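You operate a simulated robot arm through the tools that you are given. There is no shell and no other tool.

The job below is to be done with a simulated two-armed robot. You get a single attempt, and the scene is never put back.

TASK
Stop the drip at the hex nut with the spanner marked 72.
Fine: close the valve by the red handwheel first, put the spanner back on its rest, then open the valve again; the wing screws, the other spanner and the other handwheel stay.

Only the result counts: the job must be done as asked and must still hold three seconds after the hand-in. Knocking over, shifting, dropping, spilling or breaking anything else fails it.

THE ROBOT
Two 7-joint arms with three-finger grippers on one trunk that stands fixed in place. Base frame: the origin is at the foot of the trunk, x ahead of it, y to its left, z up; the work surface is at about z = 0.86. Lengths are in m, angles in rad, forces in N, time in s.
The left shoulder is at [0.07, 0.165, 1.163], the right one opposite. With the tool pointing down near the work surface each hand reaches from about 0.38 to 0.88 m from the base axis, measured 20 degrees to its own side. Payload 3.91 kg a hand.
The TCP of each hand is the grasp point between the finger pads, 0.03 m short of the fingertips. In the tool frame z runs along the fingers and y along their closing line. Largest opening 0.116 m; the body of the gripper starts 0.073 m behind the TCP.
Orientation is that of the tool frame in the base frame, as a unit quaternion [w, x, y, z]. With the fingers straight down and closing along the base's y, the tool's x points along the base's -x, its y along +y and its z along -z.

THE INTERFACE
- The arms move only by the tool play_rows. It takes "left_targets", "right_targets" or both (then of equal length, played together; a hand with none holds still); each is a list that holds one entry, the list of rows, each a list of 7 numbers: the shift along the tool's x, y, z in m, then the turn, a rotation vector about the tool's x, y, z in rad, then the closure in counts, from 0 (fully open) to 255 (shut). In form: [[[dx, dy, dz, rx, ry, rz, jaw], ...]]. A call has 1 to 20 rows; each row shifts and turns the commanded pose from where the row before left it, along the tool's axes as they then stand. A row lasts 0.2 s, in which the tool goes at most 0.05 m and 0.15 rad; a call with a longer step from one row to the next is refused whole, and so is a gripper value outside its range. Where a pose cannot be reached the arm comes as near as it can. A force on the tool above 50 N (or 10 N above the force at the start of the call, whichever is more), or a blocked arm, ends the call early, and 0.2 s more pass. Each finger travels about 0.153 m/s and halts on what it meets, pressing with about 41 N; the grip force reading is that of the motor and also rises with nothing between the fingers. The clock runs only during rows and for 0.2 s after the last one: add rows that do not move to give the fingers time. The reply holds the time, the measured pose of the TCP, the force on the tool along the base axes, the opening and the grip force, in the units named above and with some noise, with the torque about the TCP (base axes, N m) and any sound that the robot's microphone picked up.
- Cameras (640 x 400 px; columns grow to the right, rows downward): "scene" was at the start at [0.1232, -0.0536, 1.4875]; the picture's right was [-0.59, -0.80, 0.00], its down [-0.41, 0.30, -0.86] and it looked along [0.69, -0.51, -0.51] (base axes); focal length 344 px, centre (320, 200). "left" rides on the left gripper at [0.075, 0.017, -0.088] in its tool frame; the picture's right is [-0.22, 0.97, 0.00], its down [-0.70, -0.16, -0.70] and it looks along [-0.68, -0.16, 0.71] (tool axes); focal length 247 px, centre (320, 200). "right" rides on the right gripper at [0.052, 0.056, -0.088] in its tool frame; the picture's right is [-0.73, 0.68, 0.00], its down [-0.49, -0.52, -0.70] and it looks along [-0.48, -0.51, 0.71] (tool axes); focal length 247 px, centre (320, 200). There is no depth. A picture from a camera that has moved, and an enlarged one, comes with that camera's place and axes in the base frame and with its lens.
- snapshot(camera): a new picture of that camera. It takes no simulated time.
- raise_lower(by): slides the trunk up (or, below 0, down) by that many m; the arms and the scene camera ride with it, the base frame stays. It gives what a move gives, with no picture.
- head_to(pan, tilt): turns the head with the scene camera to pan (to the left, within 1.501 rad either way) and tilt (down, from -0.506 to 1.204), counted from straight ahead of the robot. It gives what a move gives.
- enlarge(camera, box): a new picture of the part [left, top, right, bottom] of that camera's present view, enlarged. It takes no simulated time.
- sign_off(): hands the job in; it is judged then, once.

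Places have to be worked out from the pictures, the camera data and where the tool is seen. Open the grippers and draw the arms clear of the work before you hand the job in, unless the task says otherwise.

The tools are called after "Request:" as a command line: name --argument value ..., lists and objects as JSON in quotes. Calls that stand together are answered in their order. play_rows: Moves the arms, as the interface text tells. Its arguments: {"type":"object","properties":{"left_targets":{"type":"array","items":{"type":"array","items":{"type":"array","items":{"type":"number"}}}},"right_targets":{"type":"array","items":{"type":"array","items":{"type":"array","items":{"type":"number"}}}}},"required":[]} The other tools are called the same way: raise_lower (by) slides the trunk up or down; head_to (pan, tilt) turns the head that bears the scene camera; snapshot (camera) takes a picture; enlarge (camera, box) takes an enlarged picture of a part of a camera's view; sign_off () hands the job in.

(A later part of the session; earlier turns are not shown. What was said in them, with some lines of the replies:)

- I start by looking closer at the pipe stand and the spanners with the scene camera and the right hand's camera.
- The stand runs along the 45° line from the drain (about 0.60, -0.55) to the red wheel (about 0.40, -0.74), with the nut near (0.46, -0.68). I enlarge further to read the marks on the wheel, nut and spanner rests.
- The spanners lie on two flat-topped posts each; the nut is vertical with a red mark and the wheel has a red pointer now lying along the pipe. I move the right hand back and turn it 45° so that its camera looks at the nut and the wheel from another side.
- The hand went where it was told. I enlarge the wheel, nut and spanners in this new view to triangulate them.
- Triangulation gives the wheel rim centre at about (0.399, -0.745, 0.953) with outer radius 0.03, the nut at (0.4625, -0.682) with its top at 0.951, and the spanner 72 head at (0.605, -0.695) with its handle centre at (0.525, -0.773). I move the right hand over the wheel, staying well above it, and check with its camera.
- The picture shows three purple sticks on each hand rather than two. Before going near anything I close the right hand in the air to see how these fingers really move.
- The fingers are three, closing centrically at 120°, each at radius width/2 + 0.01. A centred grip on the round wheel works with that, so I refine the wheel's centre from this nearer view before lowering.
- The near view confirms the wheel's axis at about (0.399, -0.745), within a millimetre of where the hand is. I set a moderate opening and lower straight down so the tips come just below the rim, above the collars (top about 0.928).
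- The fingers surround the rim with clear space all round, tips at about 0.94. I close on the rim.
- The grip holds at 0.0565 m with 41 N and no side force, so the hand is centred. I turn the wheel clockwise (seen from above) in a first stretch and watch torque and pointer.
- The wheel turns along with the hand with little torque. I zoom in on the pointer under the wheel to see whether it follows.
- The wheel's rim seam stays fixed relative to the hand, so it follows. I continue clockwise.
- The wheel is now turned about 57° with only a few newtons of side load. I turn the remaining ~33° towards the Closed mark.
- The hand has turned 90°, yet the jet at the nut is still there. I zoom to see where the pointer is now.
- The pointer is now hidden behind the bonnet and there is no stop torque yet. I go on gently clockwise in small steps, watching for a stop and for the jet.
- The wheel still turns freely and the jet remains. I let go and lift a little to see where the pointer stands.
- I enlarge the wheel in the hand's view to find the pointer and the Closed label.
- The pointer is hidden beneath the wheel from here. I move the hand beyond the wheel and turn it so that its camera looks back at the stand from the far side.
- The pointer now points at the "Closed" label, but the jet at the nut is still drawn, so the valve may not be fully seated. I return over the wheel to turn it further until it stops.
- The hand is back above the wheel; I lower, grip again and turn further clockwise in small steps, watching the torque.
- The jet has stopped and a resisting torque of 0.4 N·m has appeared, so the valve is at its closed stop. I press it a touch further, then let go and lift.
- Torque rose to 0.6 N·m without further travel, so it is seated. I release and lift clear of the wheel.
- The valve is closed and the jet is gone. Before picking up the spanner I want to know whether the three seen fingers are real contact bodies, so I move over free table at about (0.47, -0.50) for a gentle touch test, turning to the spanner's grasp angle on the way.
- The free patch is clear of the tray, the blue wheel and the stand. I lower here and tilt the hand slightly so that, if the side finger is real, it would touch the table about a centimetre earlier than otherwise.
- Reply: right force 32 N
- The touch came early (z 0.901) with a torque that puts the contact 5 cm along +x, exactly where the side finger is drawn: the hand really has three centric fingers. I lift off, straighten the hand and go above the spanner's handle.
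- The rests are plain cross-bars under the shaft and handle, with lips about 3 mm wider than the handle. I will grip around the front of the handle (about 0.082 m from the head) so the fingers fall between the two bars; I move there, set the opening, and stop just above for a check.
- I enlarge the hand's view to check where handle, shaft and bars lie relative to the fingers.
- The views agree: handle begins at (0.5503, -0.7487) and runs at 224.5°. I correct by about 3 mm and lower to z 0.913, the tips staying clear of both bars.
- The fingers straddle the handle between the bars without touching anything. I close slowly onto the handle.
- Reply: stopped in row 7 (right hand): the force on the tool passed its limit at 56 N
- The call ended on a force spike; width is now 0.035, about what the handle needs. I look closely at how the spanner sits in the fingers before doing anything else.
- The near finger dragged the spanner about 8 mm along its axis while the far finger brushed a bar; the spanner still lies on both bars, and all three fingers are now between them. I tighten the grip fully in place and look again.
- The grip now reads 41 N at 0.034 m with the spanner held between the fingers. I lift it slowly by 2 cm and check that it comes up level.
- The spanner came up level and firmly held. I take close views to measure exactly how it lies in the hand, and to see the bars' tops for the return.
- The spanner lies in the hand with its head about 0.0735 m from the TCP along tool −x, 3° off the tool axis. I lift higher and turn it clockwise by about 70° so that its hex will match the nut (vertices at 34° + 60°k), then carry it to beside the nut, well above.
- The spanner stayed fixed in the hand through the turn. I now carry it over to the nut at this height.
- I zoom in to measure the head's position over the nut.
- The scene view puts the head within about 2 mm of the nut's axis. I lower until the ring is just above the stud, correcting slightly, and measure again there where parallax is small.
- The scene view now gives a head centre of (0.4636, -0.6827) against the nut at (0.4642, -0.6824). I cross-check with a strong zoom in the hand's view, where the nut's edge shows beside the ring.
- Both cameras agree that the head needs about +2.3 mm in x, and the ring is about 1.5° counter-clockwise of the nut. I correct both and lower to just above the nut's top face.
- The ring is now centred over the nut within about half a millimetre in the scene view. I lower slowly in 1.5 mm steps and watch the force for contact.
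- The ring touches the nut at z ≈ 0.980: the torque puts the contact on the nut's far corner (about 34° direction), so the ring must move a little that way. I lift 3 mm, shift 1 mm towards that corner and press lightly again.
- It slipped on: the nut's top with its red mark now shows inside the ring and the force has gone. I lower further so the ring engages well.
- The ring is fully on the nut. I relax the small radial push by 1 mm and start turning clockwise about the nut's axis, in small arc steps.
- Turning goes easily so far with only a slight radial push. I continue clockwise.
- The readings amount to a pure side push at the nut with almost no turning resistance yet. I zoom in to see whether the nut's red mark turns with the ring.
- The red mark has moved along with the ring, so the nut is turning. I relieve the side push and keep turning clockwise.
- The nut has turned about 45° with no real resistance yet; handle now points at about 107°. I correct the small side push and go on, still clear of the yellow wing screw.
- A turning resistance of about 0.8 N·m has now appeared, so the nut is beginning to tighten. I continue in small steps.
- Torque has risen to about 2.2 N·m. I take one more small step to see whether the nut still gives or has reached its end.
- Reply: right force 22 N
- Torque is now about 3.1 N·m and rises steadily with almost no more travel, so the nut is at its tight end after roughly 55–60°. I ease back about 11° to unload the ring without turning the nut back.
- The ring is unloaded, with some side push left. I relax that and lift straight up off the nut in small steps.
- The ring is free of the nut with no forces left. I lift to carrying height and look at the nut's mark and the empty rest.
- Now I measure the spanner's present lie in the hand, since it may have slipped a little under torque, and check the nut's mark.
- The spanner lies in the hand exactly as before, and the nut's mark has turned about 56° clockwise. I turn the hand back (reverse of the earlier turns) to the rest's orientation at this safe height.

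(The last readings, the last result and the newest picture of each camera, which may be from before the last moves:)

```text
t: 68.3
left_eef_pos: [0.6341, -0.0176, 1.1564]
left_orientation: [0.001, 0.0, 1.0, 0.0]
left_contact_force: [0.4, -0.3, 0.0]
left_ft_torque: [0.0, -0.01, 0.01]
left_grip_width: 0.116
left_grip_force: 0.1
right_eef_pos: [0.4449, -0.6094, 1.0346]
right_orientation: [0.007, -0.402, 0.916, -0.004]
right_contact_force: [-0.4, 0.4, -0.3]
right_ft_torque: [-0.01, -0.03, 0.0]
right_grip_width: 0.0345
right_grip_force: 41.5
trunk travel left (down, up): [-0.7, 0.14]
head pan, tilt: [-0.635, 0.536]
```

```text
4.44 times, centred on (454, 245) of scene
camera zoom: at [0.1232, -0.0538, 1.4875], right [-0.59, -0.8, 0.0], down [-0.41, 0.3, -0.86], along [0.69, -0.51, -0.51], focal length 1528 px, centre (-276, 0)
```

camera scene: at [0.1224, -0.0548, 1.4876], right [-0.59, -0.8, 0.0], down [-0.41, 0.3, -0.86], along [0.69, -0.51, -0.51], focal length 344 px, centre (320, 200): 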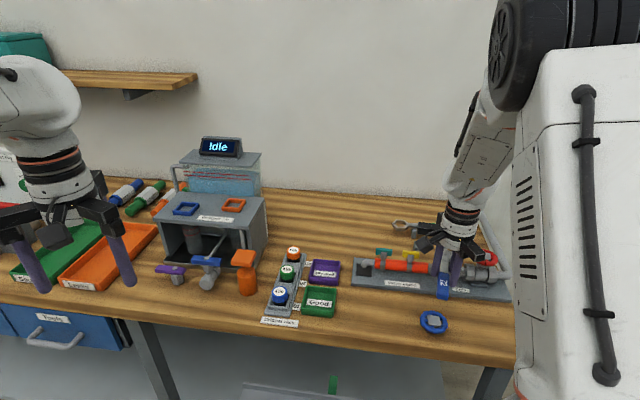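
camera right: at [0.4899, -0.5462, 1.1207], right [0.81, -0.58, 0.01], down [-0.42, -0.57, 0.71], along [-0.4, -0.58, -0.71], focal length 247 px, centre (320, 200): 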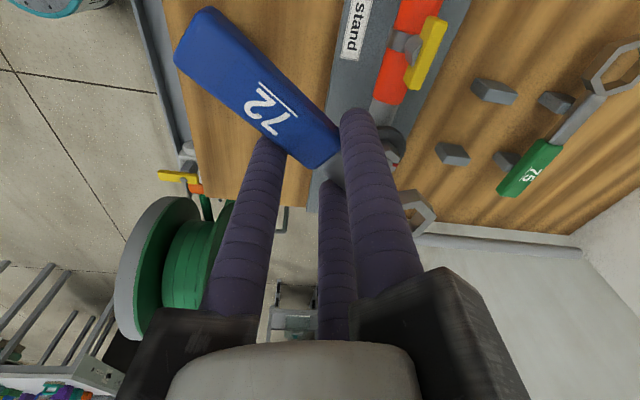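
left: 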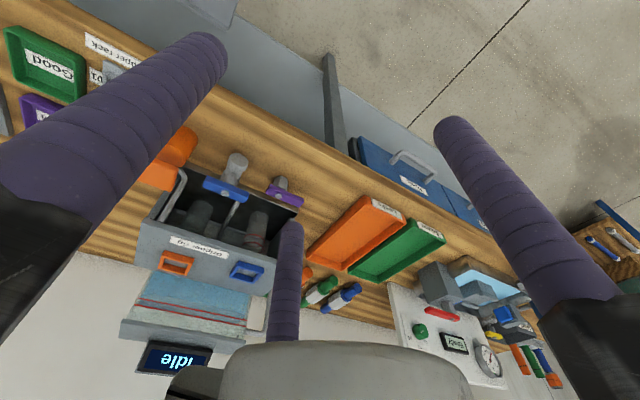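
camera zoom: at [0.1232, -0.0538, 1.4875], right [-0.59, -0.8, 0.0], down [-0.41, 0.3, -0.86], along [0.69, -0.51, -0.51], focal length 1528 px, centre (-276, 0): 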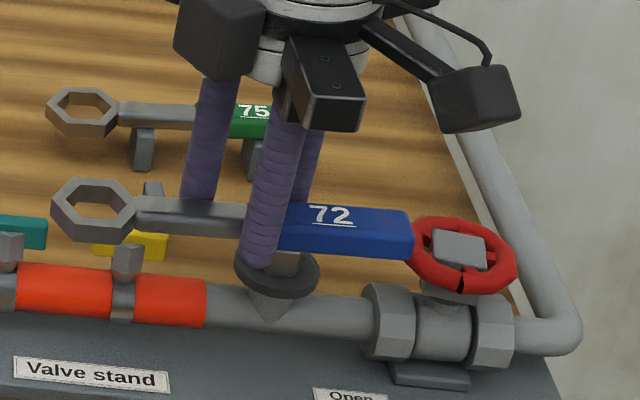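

The orientation matches the one at pick-up exactly. I carry the spanner back above its rest, aiming for its original place, and lower to about 3–4 cm above the bars.

Request:
play_rows --right_targets '[[[0.0073, -0.0448, 0.0005, 0, 0, -0.015, 255], [0.0073, -0.0448, 0.0005, 0, 0, 0, 255], [0.0073, -0.0448, 0.0005, 0, 0, 0, 255], [0.0073, -0.0448, 0.0005, 0, 0, 0, 255], [0, 0, 0, 0, 0, 0, 255], [0.0004, 0.0005, 0.0395, 0, 0, 0, 255], [0.0004, 0.0005, 0.0395, 0, 0, 0, 255], [0, 0, 0, 0, 0, 0, 255], [0, 0, 0, 0, 0, 0, 255]]]'

Request:
enlarge --camera "scene" --box '[385, 205, 481, 265]'

Request:
snapshot --camera "right"

```text
t: 70.3
left_eef_pos: [0.6352, -0.0191, 1.1567]
left_orientation: [0.0, 0.001, 1.0, 0.001]
left_contact_force: [0.8, -1.3, 0.2]
left_ft_torque: [-0.01, 0.01, 0.01]
left_grip_width: 0.1159
left_grip_force: 0.0
right_eef_pos: [0.5586, -0.7523, 0.9538]
right_orientation: [0.007, -0.408, 0.913, -0.003]
right_contact_force: [0.0, -0.6, -0.4]
right_ft_torque: [0.0, -0.02, -0.01]
right_grip_width: 0.0345
right_grip_force: 41.0
trunk travel left (down, up): [-0.7, 0.14]
head pan, tilt: [-0.635, 0.536]
```

```text
6.67 times, centred on (433, 235) of scene
camera zoom: at [0.1238, -0.0541, 1.4874], right [-0.59, -0.8, 0.0], down [-0.41, 0.3, -0.86], along [0.69, -0.51, -0.51], focal length 2292 px, centre (-433, -33)
```

zoom: 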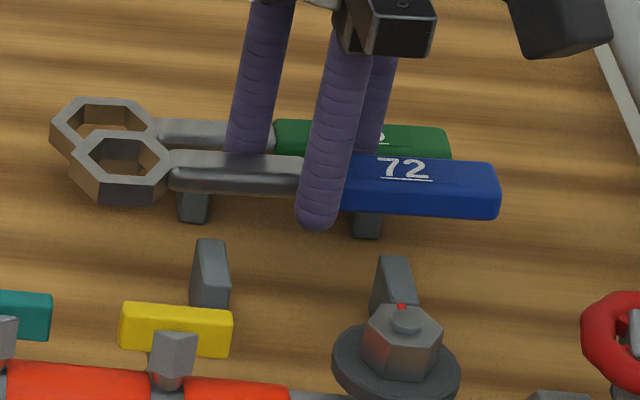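

```text
taken
camera right: at [0.4804, -0.7533, 1.0414], right [-0.02, 1.0, 0.0], down [0.7, 0.01, 0.71], along [0.71, 0.01, -0.7], focal length 247 px, centre (320, 200)
```

right: 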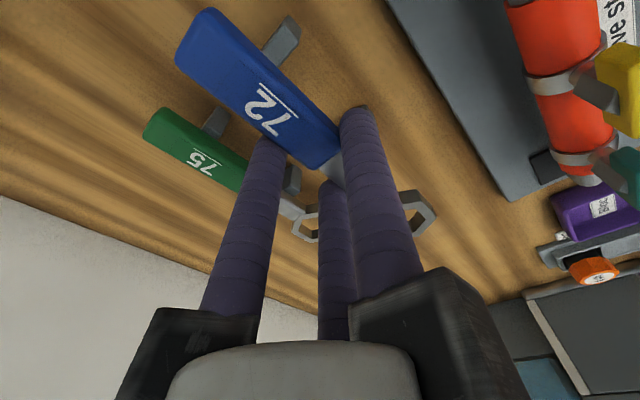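

The spanner hangs within about a millimetre of its original place, seen against the first pictures. I lower it until it is about 3 mm above the bars.

Request:
play_rows --right_targets '[[[0.0006, 0.0005, 0.015, 0, 0, 0, 255], [0.0001, 0.0002, 0.012, 0, 0, 0, 255], [0, 0, 0.0035, 0, 0, 0, 255], [0, 0, 0.0025, 0, 0, 0, 255], [0, 0, 0, 0, 0, 0, 255]]]'

Request:
enlarge --camera "scene" --box '[390, 220, 470, 270]'

Request:
enlarge --camera "right" --box '[160, 0, 352, 120]'

```text
t: 71.5
left_eef_pos: [0.635, -0.0185, 1.1567]
left_orientation: [0.001, 0.0, 1.0, 0.0]
left_contact_force: [-0.2, 0.2, 0.9]
left_ft_torque: [-0.03, 0.02, 0.0]
left_grip_width: 0.1157
left_grip_force: 0.1
right_eef_pos: [0.5568, -0.7515, 0.9223]
right_orientation: [0.007, -0.408, 0.913, -0.004]
right_contact_force: [0.4, 0.2, -1.3]
right_ft_torque: [-0.01, -0.03, -0.02]
right_grip_width: 0.0344
right_grip_force: 41.1
trunk travel left (down, up): [-0.7, 0.14]
head pan, tilt: [-0.635, 0.536]
```

```text
8.00 times, centred on (430, 245) of scene
camera zoom: at [0.1234, -0.0539, 1.4875], right [-0.59, -0.8, 0.0], down [-0.41, 0.3, -0.86], along [0.69, -0.51, -0.51], focal length 2750 px, centre (-560, -160)
```

zoom: 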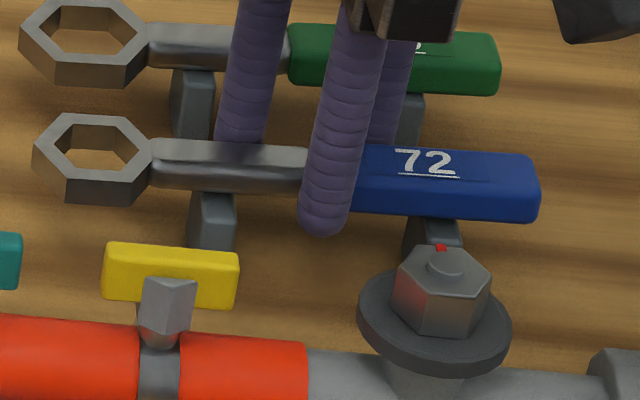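

```text
3.33 times, centred on (256, 60) of right
camera zoom: at [0.4798, -0.7524, 1.0085], right [-0.02, 1.0, 0.0], down [0.7, 0.01, 0.71], along [0.71, 0.01, -0.7], focal length 823 px, centre (533, 667)
```

zoom: 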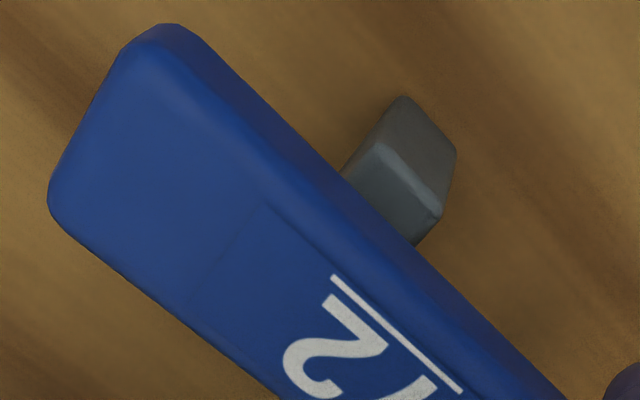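

It is close above the bars. I lower another 1.5 mm, watch for contact, and then open the fingers slowly.

Request:
play_rows --right_targets '[[[0, 0, 0.0015, 0, 0, 0, 255], [0, 0, 0, 0, 0, 0, 255]]]'

Request:
enlarge --camera "scene" --box '[395, 230, 459, 270]'

```text
t: 72.1
left_eef_pos: [0.6359, -0.0177, 1.1565]
left_orientation: [-0.001, 0.001, 1.0, 0.0]
left_contact_force: [0.3, 0.1, 0.5]
left_ft_torque: [0.03, -0.01, -0.01]
left_grip_width: 0.116
left_grip_force: 0.0
right_eef_pos: [0.5594, -0.7521, 0.9197]
right_orientation: [0.007, -0.408, 0.913, -0.004]
right_contact_force: [-0.3, 0.2, -0.1]
right_ft_torque: [0.0, 0.0, -0.02]
right_grip_width: 0.0345
right_grip_force: 40.9
trunk travel left (down, up): [-0.7, 0.14]
head pan, tilt: [-0.635, 0.536]
```

```text
10.00 times, centred on (427, 250) of scene
camera zoom: at [0.1233, -0.0537, 1.4875], right [-0.59, -0.8, 0.0], down [-0.41, 0.3, -0.86], along [0.69, -0.51, -0.51], focal length 3437 px, centre (-750, -300)
```

zoom: 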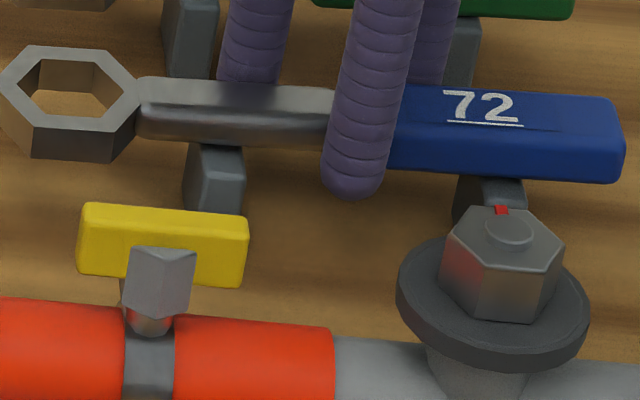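

Fz went from about -1.3 to about 0, so the spanner may just be touching. I lower one more millimetre to confirm.

Request:
play_rows --right_targets '[[[0, 0, 0.001, 0, 0, 0, 255], [0, 0, 0, 0, 0, 0, 255]]]'

```text
t: 72.7
left_eef_pos: [0.6347, -0.018, 1.1569]
left_orientation: [-0.001, 0.002, 1.0, 0.0]
left_contact_force: [-0.4, 0.7, 0.1]
left_ft_torque: [0.03, 0.0, 0.01]
left_grip_width: 0.1159
left_grip_force: 0.0
right_eef_pos: [0.5592, -0.7512, 0.9182]
right_orientation: [0.006, -0.409, 0.913, -0.004]
right_contact_force: [0.9, -0.6, 0.0]
right_ft_torque: [-0.03, -0.06, -0.01]
right_grip_width: 0.0345
right_grip_force: 40.6
trunk travel left (down, up): [-0.7, 0.14]
head pan, tilt: [-0.635, 0.536]
```

Still no clear upward force; I go one more millimetre.

Request:
play_rows --right_targets '[[[0, 0, 0.001, 0, 0, 0, 255], [0, 0, 0, 0, 0, 0, 255]]]'

Request:
enlarge --camera "scene" --box '[395, 230, 459, 270]'

Request:
snapshot --camera "right"

```text
t: 73.3
left_eef_pos: [0.6347, -0.0189, 1.1576]
left_orientation: [0.0, 0.0, 1.0, 0.0]
left_contact_force: [0.1, 0.4, 0.2]
left_ft_torque: [-0.05, 0.01, 0.0]
left_grip_width: 0.1163
left_grip_force: 0.0
right_eef_pos: [0.5587, -0.7513, 0.9188]
right_orientation: [0.007, -0.408, 0.913, -0.004]
right_contact_force: [1.0, -0.8, 4.7]
right_ft_torque: [-0.01, -0.21, -0.07]
right_grip_width: 0.0346
right_grip_force: 41.3
trunk travel left (down, up): [-0.7, 0.14]
head pan, tilt: [-0.635, 0.536]
```

```text
10.00 times, centred on (427, 250) of scene
camera zoom: at [0.1228, -0.0533, 1.4876], right [-0.59, -0.8, 0.0], down [-0.41, 0.3, -0.86], along [0.69, -0.51, -0.51], focal length 3437 px, centre (-750, -300)
```

zoom: 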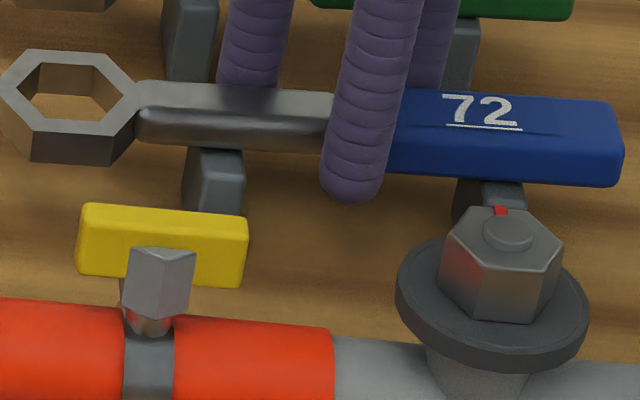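

```text
taken
camera right: at [0.4798, -0.7529, 1.0057], right [-0.02, 1.0, 0.0], down [0.7, 0.02, 0.71], along [0.71, 0.01, -0.7], focal length 247 px, centre (320, 200)
```

right: 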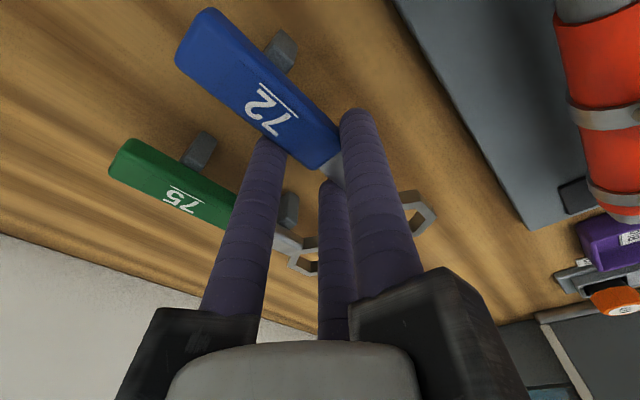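

The tip of the near finger now just bears on a bar (Fz 4.7 N), so the spanner is about 1–2 mm above it. I raise half a millimetre and open the fingers gradually.

Request:
play_rows --right_targets '[[[0, 0, -0.0008, 0, 0, 0, 255], [0, 0, 0, 0, 0, 0, 178], [0, 0, 0, 0, 0, 0, 172], [0, 0, 0, 0, 0, 0, 165], [0, 0, 0, 0, 0, 0, 155], [0, 0, 0, 0, 0, 0, 140], [0, 0, 0, 0, 0, 0, 120], [0, 0, 0, 0, 0, 0, 100], [0, 0, 0, 0, 0, 0, 88], [0, 0, 0, 0, 0, 0, 88]]]'

Request:
enlarge --camera "scene" --box '[390, 220, 470, 270]'

Request:
snapshot --camera "right"

```text
t: 75.5
left_eef_pos: [0.6327, -0.0184, 1.1561]
left_orientation: [0.0, 0.001, 1.0, 0.0]
left_contact_force: [-0.9, -0.6, 0.1]
left_ft_torque: [0.03, -0.02, 0.02]
left_grip_width: 0.1159
left_grip_force: 0.0
right_eef_pos: [0.5584, -0.7524, 0.919]
right_orientation: [0.006, -0.409, 0.912, -0.004]
right_contact_force: [-0.5, 0.1, -0.2]
right_ft_torque: [0.02, 0.0, 0.03]
right_grip_width: 0.0759
right_grip_force: 0.1
trunk travel left (down, up): [-0.7, 0.14]
head pan, tilt: [-0.635, 0.536]
```

```text
8.00 times, centred on (430, 245) of scene
camera zoom: at [0.1233, -0.0537, 1.4875], right [-0.59, -0.8, 0.0], down [-0.41, 0.3, -0.86], along [0.69, -0.51, -0.51], focal length 2750 px, centre (-560, -160)
```

zoom: 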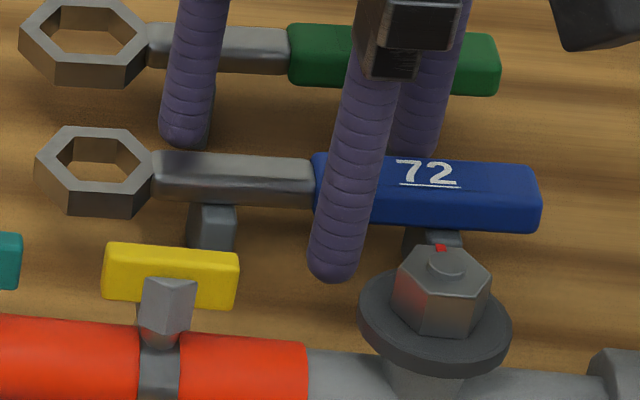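

```text
taken
camera right: at [0.4797, -0.7529, 1.0055], right [-0.02, 1.0, 0.0], down [0.7, 0.01, 0.71], along [0.71, 0.01, -0.7], focal length 247 px, centre (320, 200)
```

right: 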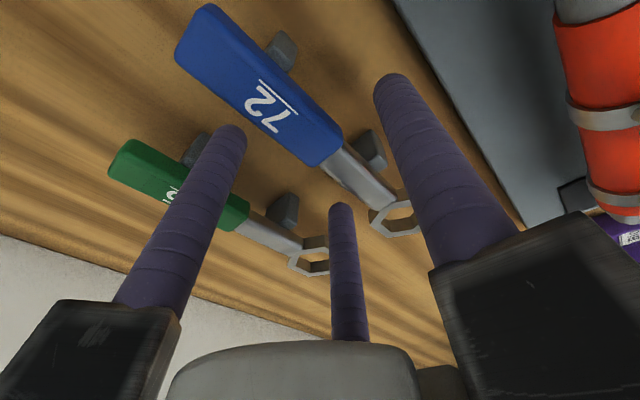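

The spanner rests on both bars, its picture matching the original to within a couple of millimetres. I raise the hand straight up.

Request:
play_rows --right_targets '[[[-0.0001, -0.0002, -0.01, 0, 0, 0, 88], [-0.0003, -0.0003, -0.025, 0, 0, 0, 88], [-0.0004, -0.0005, -0.04, 0, 0, 0, 88], [-0.0004, -0.0005, -0.04, 0, 0, 0, 66], [0, 0, 0, 0, 0, 0, 66]]]'

Request:
enlarge --camera "scene" --box '[390, 210, 470, 260]'

Request:
snapshot --camera "right"

```text
t: 76.7
left_eef_pos: [0.6355, -0.0187, 1.1562]
left_orientation: [0.0, 0.001, 1.0, -0.001]
left_contact_force: [0.0, -0.1, 0.9]
left_ft_torque: [-0.02, 0.02, 0.01]
left_grip_width: 0.1159
left_grip_force: 0.1
right_eef_pos: [0.5575, -0.7499, 1.0336]
right_orientation: [0.006, -0.408, 0.913, -0.003]
right_contact_force: [1.0, -0.2, -0.1]
right_ft_torque: [0.0, 0.03, -0.02]
right_grip_width: 0.086
right_grip_force: 0.0
trunk travel left (down, up): [-0.7, 0.14]
head pan, tilt: [-0.635, 0.536]
```

```text
8.00 times, centred on (430, 235) of scene
camera zoom: at [0.1237, -0.0543, 1.4874], right [-0.59, -0.8, 0.0], down [-0.41, 0.3, -0.86], along [0.69, -0.51, -0.51], focal length 2750 px, centre (-560, -80)
```

zoom: 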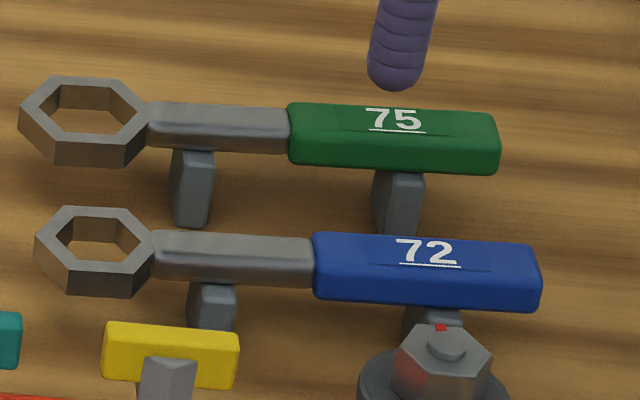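

```text
taken
camera right: at [0.4792, -0.7513, 1.1198], right [-0.02, 1.0, 0.0], down [0.7, 0.01, 0.71], along [0.71, 0.01, -0.7], focal length 247 px, centre (320, 200)
```

right: 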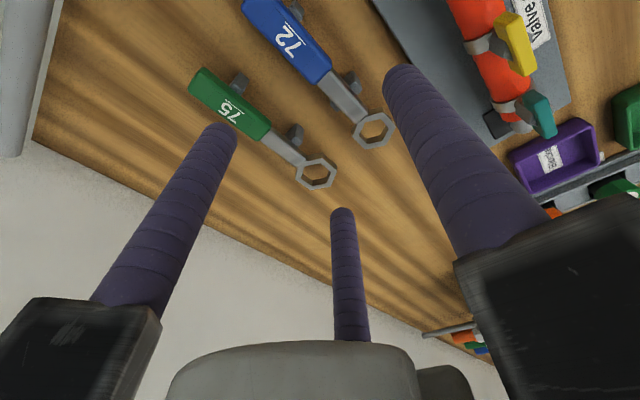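

The 72 spanner now appears in exactly its original place. Next I level the hand, move over to the red wheel and turn to the start angle for opening (counter-clockwise).

Request:
play_rows --right_targets '[[[0, 0, 0, -0.013, 0.0096, 0, 66], [0.0254, 0.0304, 0, 0, 0, 0, 66], [0.0254, 0.0304, 0, 0, 0, 0, 66], [0.0254, 0.0304, 0, 0, 0, 0, 66], [0.0254, 0.0304, 0, 0, 0, 0, 66], [0, 0, 0, 0, 0, 0.1374, 66], [0, 0, 0, 0, 0, 0.1374, 66], [0, 0, 0, 0, 0, 0.1374, 66], [0, 0, 0, 0, 0, 0.1374, 66], [0, 0, 0, 0, 0, 0.1374, 66], [0, 0, 0, 0, 0, 0.1374, 66], [0, 0, 0, 0, 0, 0.1374, 66], [0, 0, 0, 0, 0, 0.1374, 66], [0, 0, 0, 0, 0, 0.1374, 66], [0, 0, 0, 0, 0, 0.1374, 66], [0, 0, 0, 0, 0, 0.1374, 66], [0, 0, 0, 0, 0, 0.1374, 66], [0, 0, 0, 0, 0, 0.1374, 66], [0, 0, 0, 0, 0, 0.1374, 66], [0, 0, 0, 0, 0, 0, 66]]]'

Request:
snapshot --camera "right"

Request:
enlarge --camera "scene" --box '[400, 190, 528, 290]'

```text
t: 80.9
left_eef_pos: [0.6339, -0.0186, 1.1569]
left_orientation: [0.001, 0.001, 1.0, 0.0]
left_contact_force: [0.5, 0.8, -0.7]
left_ft_torque: [0.0, -0.02, 0.03]
left_grip_width: 0.116
left_grip_force: 0.0
right_eef_pos: [0.3996, -0.7469, 1.0349]
right_orientation: [0.0, 0.516, 0.857, -0.001]
right_contact_force: [-0.4, -0.3, 1.4]
right_ft_torque: [0.01, 0.0, -0.01]
right_grip_width: 0.0863
right_grip_force: 0.0
trunk travel left (down, up): [-0.7, 0.14]
head pan, tilt: [-0.635, 0.536]
```

```text
taken
camera right: at [0.4244, -0.6742, 1.1221], right [0.94, -0.33, 0.0], down [-0.23, -0.67, 0.7], along [-0.23, -0.66, -0.71], focal length 247 px, centre (320, 200)
```

right: 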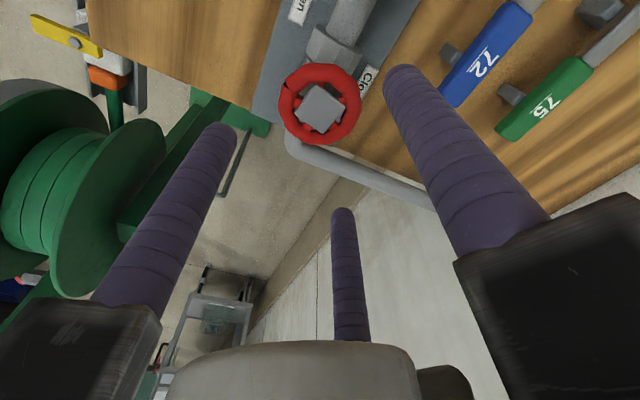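

```text
4.00 times, centred on (464, 240) of scene
camera zoom: at [0.123, -0.0537, 1.4875], right [-0.59, -0.8, 0.0], down [-0.41, 0.3, -0.86], along [0.69, -0.51, -0.51], focal length 1375 px, centre (-256, 40)
```

zoom: 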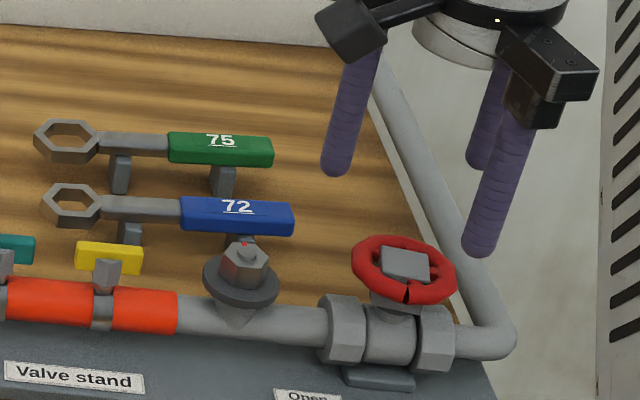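

The hand is over the wheel at θ ≈ -62° with plenty of turn left counter-clockwise. I lower, grip the rim and make a first stretch of opening turn.

Request:
play_rows --right_targets '[[[0.0012, 0.0004, 0.03, 0, 0, 0, 66], [0, 0, 0.02, 0, 0, 0, 66], [0, 0, 0.016, 0, 0, 0, 66], [0, 0, 0, 0, 0, 0, 66], [0, 0, 0, 0, 0, 0, 120], [0, 0, 0, 0, 0, 0, 160], [0, 0, 0, 0, 0, 0, 255], [0, 0, 0, 0, 0, 0, 255], [0, 0, 0, 0, 0, -0.08, 255], [0, 0, 0, 0, 0, -0.08, 255], [0, 0, 0, 0, 0, -0.08, 255], [0, 0, 0, 0, 0, -0.08, 255], [0, 0, 0, 0, 0, -0.08, 255], [0, 0, 0, 0, 0, 0, 255]]]'

Request:
enlarge --camera "scene" --box '[400, 190, 528, 290]'

Request:
snapshot --camera "right"

```text
t: 83.9
left_eef_pos: [0.6344, -0.017, 1.1575]
left_orientation: [0.0, 0.0, 1.0, 0.0]
left_contact_force: [-0.5, -0.9, 1.1]
left_ft_torque: [-0.02, 0.01, 0.01]
left_grip_width: 0.116
left_grip_force: 0.0
right_eef_pos: [0.3992, -0.7438, 0.9697]
right_orientation: [0.0, 0.335, 0.942, -0.001]
right_contact_force: [0.7, 0.9, 5.0]
right_ft_torque: [0.05, 0.03, -0.01]
right_grip_width: 0.0569
right_grip_force: 40.8
trunk travel left (down, up): [-0.7, 0.14]
head pan, tilt: [-0.635, 0.536]
```

```text
4.00 times, centred on (464, 240) of scene
camera zoom: at [0.1228, -0.0527, 1.4876], right [-0.59, -0.8, 0.0], down [-0.41, 0.3, -0.86], along [0.69, -0.51, -0.51], focal length 1375 px, centre (-256, 40)
```

zoom: 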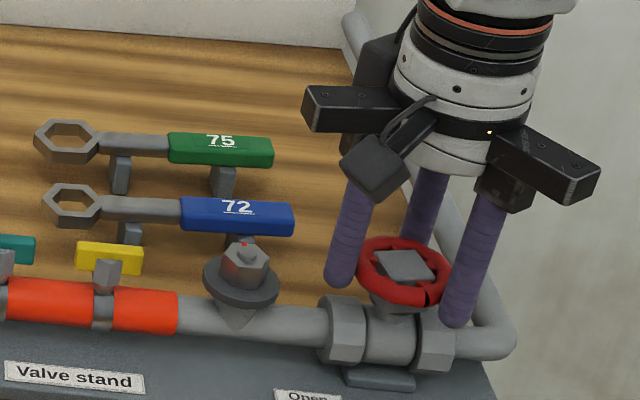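

```text
taken
camera right: at [0.3935, -0.6676, 1.0569], right [1.0, 0.07, 0.0], down [0.05, -0.71, 0.7], along [0.05, -0.7, -0.71], focal length 247 px, centre (320, 200)
```

right: 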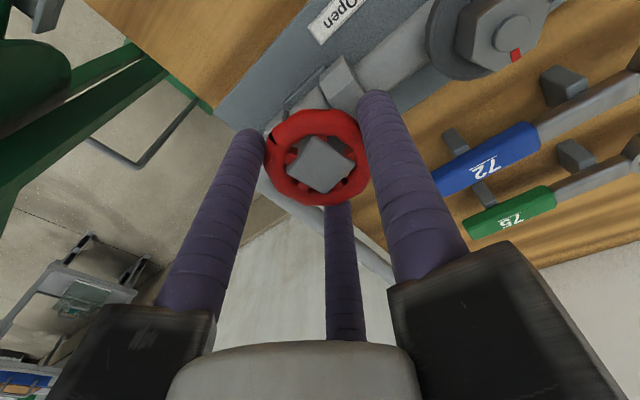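

The wheel has opened 23° and no jet appears (earlier it was already running at this opening), so the nut seals. I keep opening.

Request:
play_rows --right_targets '[[[0, 0, 0, 0, 0, -0.1, 255], [0, 0, 0, 0, 0, -0.1, 255], [0, 0, 0, 0, 0, -0.1, 255], [0, 0, 0, 0, 0, -0.1, 255], [0, 0, 0, 0, 0, -0.1, 255], [0, 0, 0, 0, 0, -0.1, 255], [0, 0, 0, 0, 0, -0.1, 255], [0, 0, 0, 0, 0, -0.1, 255], [0, 0, 0, 0, 0, -0.1, 255], [0, 0, 0, 0, 0, -0.1, 255], [0, 0, 0, 0, 0, 0, 255]]]'

Request:
enlarge --camera "scene" --box '[400, 190, 528, 290]'

Request:
snapshot --camera "right"

```text
t: 86.3
left_eef_pos: [0.6348, -0.0193, 1.1562]
left_orientation: [0.0, 0.001, 1.0, -0.001]
left_contact_force: [0.5, 0.3, 1.7]
left_ft_torque: [-0.02, 0.02, 0.02]
left_grip_width: 0.116
left_grip_force: 0.1
right_eef_pos: [0.3993, -0.7448, 0.9687]
right_orientation: [0.0, -0.159, 0.987, 0.0]
right_contact_force: [-2.1, -4.8, 7.5]
right_ft_torque: [-0.1, 0.18, 0.01]
right_grip_width: 0.057
right_grip_force: 40.7
trunk travel left (down, up): [-0.7, 0.14]
head pan, tilt: [-0.635, 0.536]
```

```text
4.00 times, centred on (464, 240) of scene
camera zoom: at [0.1224, -0.0534, 1.4876], right [-0.59, -0.8, 0.0], down [-0.41, 0.3, -0.86], along [0.69, -0.51, -0.51], focal length 1375 px, centre (-256, 40)
```

zoom: 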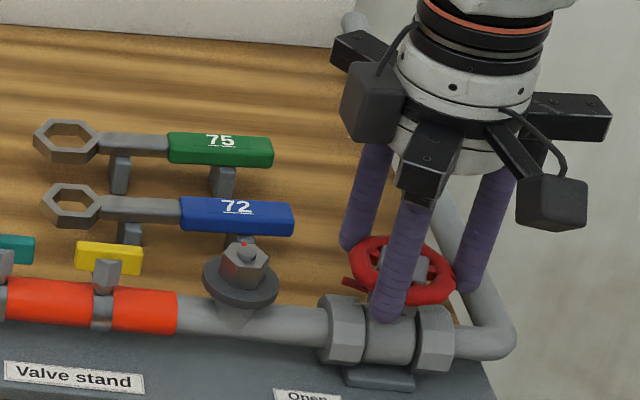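

```text
taken
camera right: at [0.3319, -0.7081, 1.0568], right [0.48, 0.88, 0.0], down [0.63, -0.34, 0.7], along [0.61, -0.34, -0.71], focal length 247 px, centre (320, 200)
```

right: 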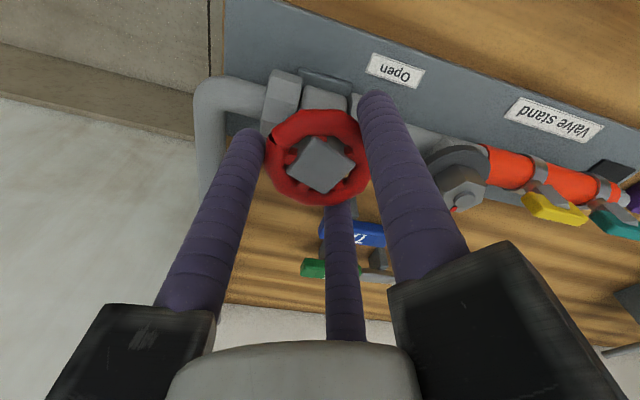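

Opened 80° so far, still dry, pointer swinging back towards the pipe line. I continue to the original open position, in smaller steps.

Request:
play_rows --right_targets '[[[0, 0, 0, 0, 0, -0.08, 255], [0, 0, 0, 0, 0, -0.08, 255], [0, 0, 0, 0, 0, -0.08, 255], [0, 0, 0, 0, 0, -0.08, 255], [0, 0, 0, 0, 0, -0.08, 255], [0, 0, 0, 0, 0, -0.04, 255], [0, 0, 0, 0, 0, -0.04, 255], [0, 0, 0, 0, 0, 0, 255]]]'

Request:
enlarge --camera "scene" --box '[430, 220, 526, 280]'

```text
t: 88.1
left_eef_pos: [0.6353, -0.0187, 1.157]
left_orientation: [0.0, 0.001, 1.0, -0.001]
left_contact_force: [0.4, -0.1, -0.5]
left_ft_torque: [-0.04, 0.0, 0.01]
left_grip_width: 0.1159
left_grip_force: 0.0
right_eef_pos: [0.3996, -0.745, 0.9692]
right_orientation: [0.0, -0.389, 0.921, 0.0]
right_contact_force: [3.0, -9.4, 9.3]
right_ft_torque: [-0.27, 0.01, -0.08]
right_grip_width: 0.0567
right_grip_force: 41.0
trunk travel left (down, up): [-0.7, 0.14]
head pan, tilt: [-0.635, 0.536]
```

```text
6.67 times, centred on (478, 250) of scene
camera zoom: at [0.1229, -0.0538, 1.4876], right [-0.59, -0.8, 0.0], down [-0.41, 0.3, -0.86], along [0.69, -0.51, -0.51], focal length 2292 px, centre (-733, -133)
```

zoom: 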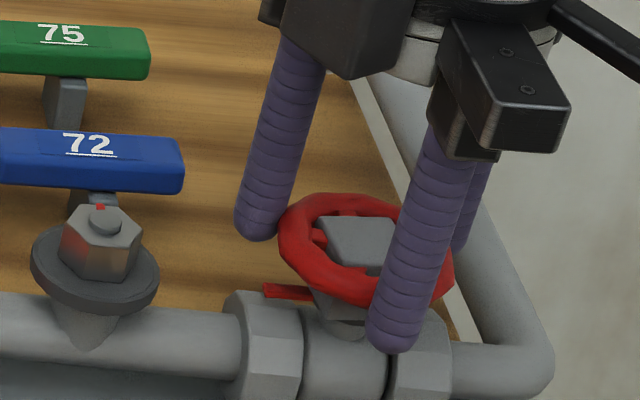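

The pointer is back at exactly its original open position. I nudge 2–3° further to see if this is the open stop.

Request:
play_rows --right_targets '[[[0, 0, 0, 0, 0, -0.025, 255], [0, 0, 0, 0, 0, -0.025, 255], [0, 0, 0, 0, 0, 0, 255]]]'

Request:
enlarge --camera "scene" --box '[430, 220, 526, 280]'

```text
t: 88.9
left_eef_pos: [0.6343, -0.0176, 1.1567]
left_orientation: [0.0, 0.001, 1.0, 0.0]
left_contact_force: [0.7, 0.0, 0.4]
left_ft_torque: [-0.01, 0.04, 0.0]
left_grip_width: 0.1159
left_grip_force: 0.0
right_eef_pos: [0.3987, -0.745, 0.9687]
right_orientation: [-0.001, -0.41, 0.912, 0.0]
right_contact_force: [2.3, -9.2, 10.1]
right_ft_torque: [-0.3, 0.05, -0.16]
right_grip_width: 0.0569
right_grip_force: 41.1
trunk travel left (down, up): [-0.7, 0.14]
head pan, tilt: [-0.635, 0.536]
```

```text
6.67 times, centred on (478, 250) of scene
camera zoom: at [0.1227, -0.0537, 1.4876], right [-0.59, -0.8, 0.0], down [-0.41, 0.3, -0.86], along [0.69, -0.51, -0.51], focal length 2292 px, centre (-733, -133)
```

zoom: 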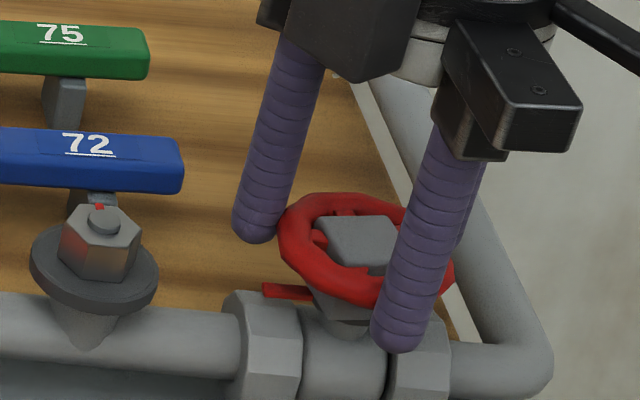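

The torque begins to rise (open stop) and the pointer stays put. I release the wheel and lift clear.

Request:
play_rows --right_targets '[[[0, 0, 0, 0, 0, 0, 150], [0, 0, 0, 0, 0, 0, 66], [0, 0, 0, 0, 0, 0, 66], [0, 0, -0.02, 0, 0, 0, 66], [0, 0, -0.04, 0, 0, 0, 66], [0, 0, -0.045, 0, 0, 0, 66], [0, 0, -0.045, 0, 0, 0, 66], [0, 0, 0, 0, 0, 0, 66]]]'

Request:
enlarge --camera "scene" --box '[390, 210, 518, 290]'

Request:
snapshot --camera "right"

```text
t: 90.7
left_eef_pos: [0.6346, -0.0189, 1.1559]
left_orientation: [0.0, 0.0, 1.0, 0.0]
left_contact_force: [0.1, 0.1, -0.8]
left_ft_torque: [0.02, -0.02, -0.03]
left_grip_width: 0.116
left_grip_force: 0.0
right_eef_pos: [0.401, -0.7454, 1.1176]
right_orientation: [0.0, -0.411, 0.912, 0.0]
right_contact_force: [-0.3, -1.5, -0.3]
right_ft_torque: [0.0, -0.01, -0.01]
right_grip_width: 0.0859
right_grip_force: 0.1
trunk travel left (down, up): [-0.7, 0.14]
head pan, tilt: [-0.635, 0.536]
```

```text
5.00 times, centred on (454, 250) of scene
camera zoom: at [0.1234, -0.0543, 1.4875], right [-0.59, -0.8, 0.0], down [-0.41, 0.3, -0.86], along [0.69, -0.51, -0.51], focal length 1719 px, centre (-350, -50)
```

zoom: 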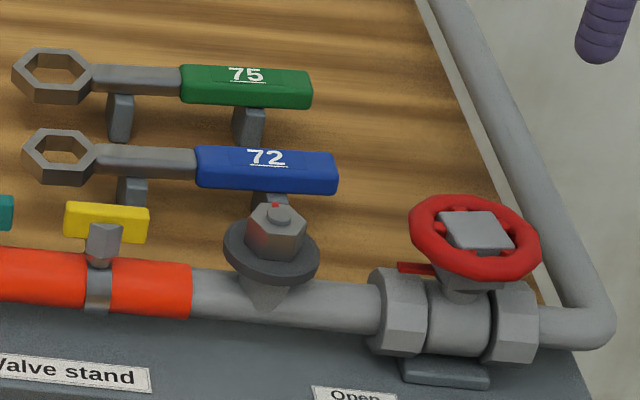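

```text
taken
camera right: at [0.3242, -0.7474, 1.205], right [-0.03, 1.0, 0.0], down [0.72, 0.02, 0.7], along [0.7, 0.02, -0.72], focal length 247 px, centre (320, 200)
```

right: 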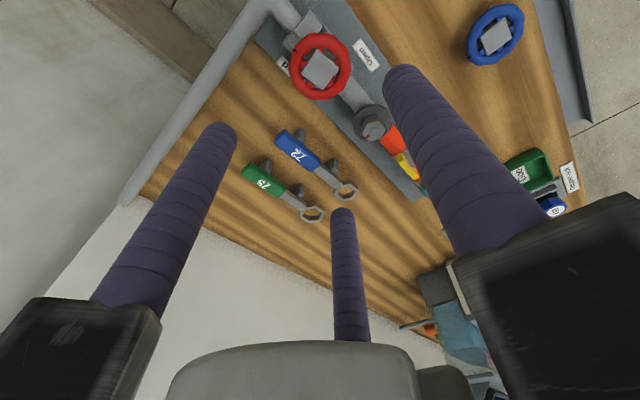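

The valve is open, no jet shows, the 72 spanner is on its rest. I draw the right arm up and back to about its starting place with open fingers, then check for any remaining drip.

Request:
play_rows --right_targets '[[[0, 0, -0.044, 0, 0, 0, 40], [0, 0, -0.044, 0, 0, 0, 0], [0, 0, -0.044, 0, 0, 0, 0], [-0.0368, 0.0245, 0, 0, 0, 0, 0], [-0.0368, 0.0245, 0, 0, 0, 0, 0], [-0.0368, 0.0245, 0, 0, 0, 0, 0], [-0.0368, 0.0245, 0, 0, 0, 0, 0], [0, 0, 0, 0, 0, 0.141, 0], [0, 0, 0, 0, 0, 0.141, 0], [0, 0, 0, 0, 0, 0.141, 0], [0, 0, 0, 0, 0, 0.141, 0], [0, 0, 0, 0, 0, 0.141, 0], [0, 0, 0, 0, 0, 0.141, 0], [0, 0, 0, 0, 0, 0, 0], [0, 0, 0, 0, 0, 0, 0]]]'

Request:
snapshot --camera "scene"

Request:
enlarge --camera "scene" --box '[430, 235, 510, 285]'

Request:
enlarge --camera "right" --box '[210, 75, 310, 137]'

Request:
enlarge --camera "right" --box '[260, 130, 370, 198]'

```text
t: 93.9
left_eef_pos: [0.6338, -0.0178, 1.1574]
left_orientation: [0.0, 0.0, 1.0, 0.0]
left_contact_force: [-0.4, 0.6, -0.1]
left_ft_torque: [0.0, 0.02, 0.01]
left_grip_width: 0.1161
left_grip_force: 0.1
right_eef_pos: [0.4237, -0.5688, 1.2504]
right_orientation: [0.0, -0.001, 1.0, 0.0]
right_contact_force: [-0.5, 0.3, -0.2]
right_ft_torque: [0.02, 0.04, 0.01]
right_grip_width: 0.1159
right_grip_force: 0.1
trunk travel left (down, up): [-0.7, 0.14]
head pan, tilt: [-0.635, 0.536]
```

```text
taken
camera scene: at [0.1232, -0.0534, 1.4875], right [-0.59, -0.8, 0.0], down [-0.41, 0.3, -0.86], along [0.69, -0.51, -0.51], focal length 344 px, centre (320, 200)
```

scene: 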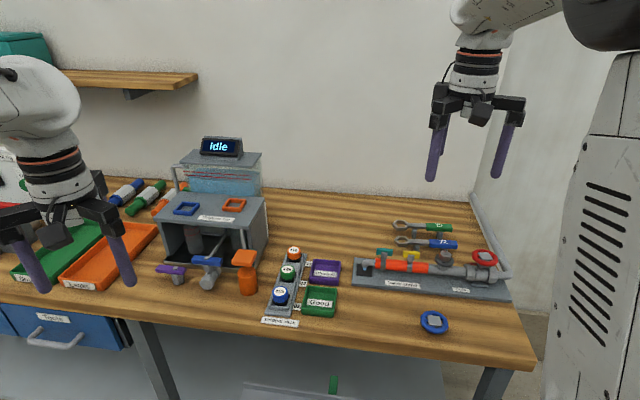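

```text
8.00 times, centred on (470, 260) of scene
camera zoom: at [0.1232, -0.0534, 1.4875], right [-0.59, -0.8, 0.0], down [-0.41, 0.3, -0.86], along [0.69, -0.51, -0.51], focal length 2750 px, centre (-880, -280)
```

zoom: 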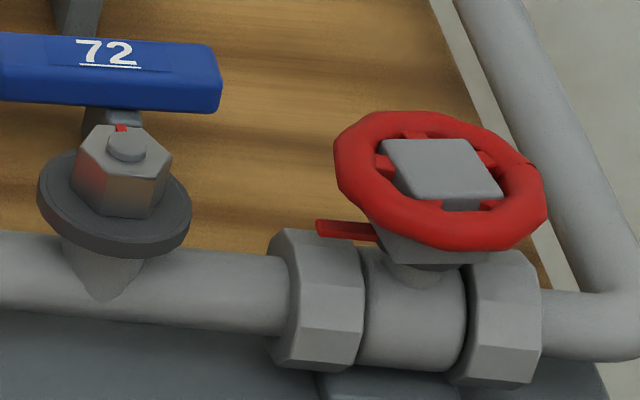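

```text
6.40 times, centred on (260, 106) of right
camera zoom: at [0.3718, -0.5131, 1.3378], right [0.73, 0.68, 0.0], down [0.49, -0.52, 0.7], along [0.48, -0.51, -0.71], focal length 1581 px, centre (704, 802)
```

zoom: 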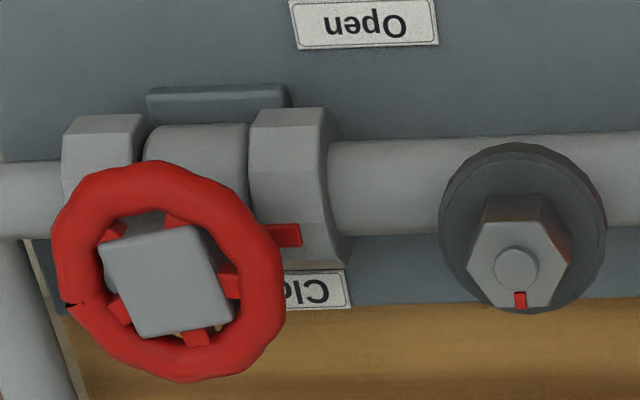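

```text
5.82 times, centred on (315, 164) of right
camera zoom: at [0.3718, -0.5131, 1.3378], right [0.73, 0.68, 0.0], down [0.49, -0.52, 0.7], along [0.48, -0.51, -0.71], focal length 1437 px, centre (349, 410)
```

zoom: 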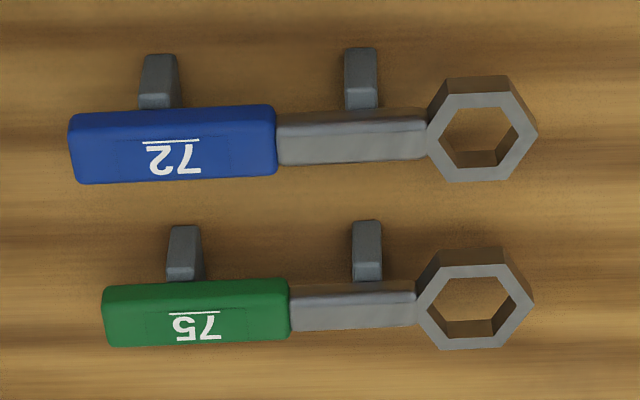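

Three seconds after letting go, the valve pointer is back at Open with no jet at the nut. The 72 spanner lies in its original place, nothing else has moved, and both arms are clear with open grippers. I hand the job in.

Request:
sign_off

```text
The job is handed in.
```

The hex nut no longer leaks. With the red handwheel back at its original open position, no jet showed at the nut in the last pictures, about three seconds after I let go of the wheel.

- **Valve:** I closed the red handwheel by turning it clockwise about 110° to its stop, where the jet ended. It is now open again at the same pointer position as at the start.
- **Nut:** I turned it about 56° clockwise with spanner 72. The resistance climbed to about 3 N·m with almost no more movement, so I stopped there.
- **Spanner 72:** It is back on its rest, within a millimetre or so of where it lay before. While I was picking it up it slid a few millimetres on the rest, and one finger pushed hard against a rest bar. The bar shows no change.
- **Everything else:** The wing screws, spanner 75 and the blue handwheel were not touched.

The hands turned out to have three fingers that close towards the centre, not two as described. I confirmed this with a short press of one fingertip (about 31 N) on bare table before gripping the spanner.

Both arms are clear of the work with open grippers, and the job is handed in.
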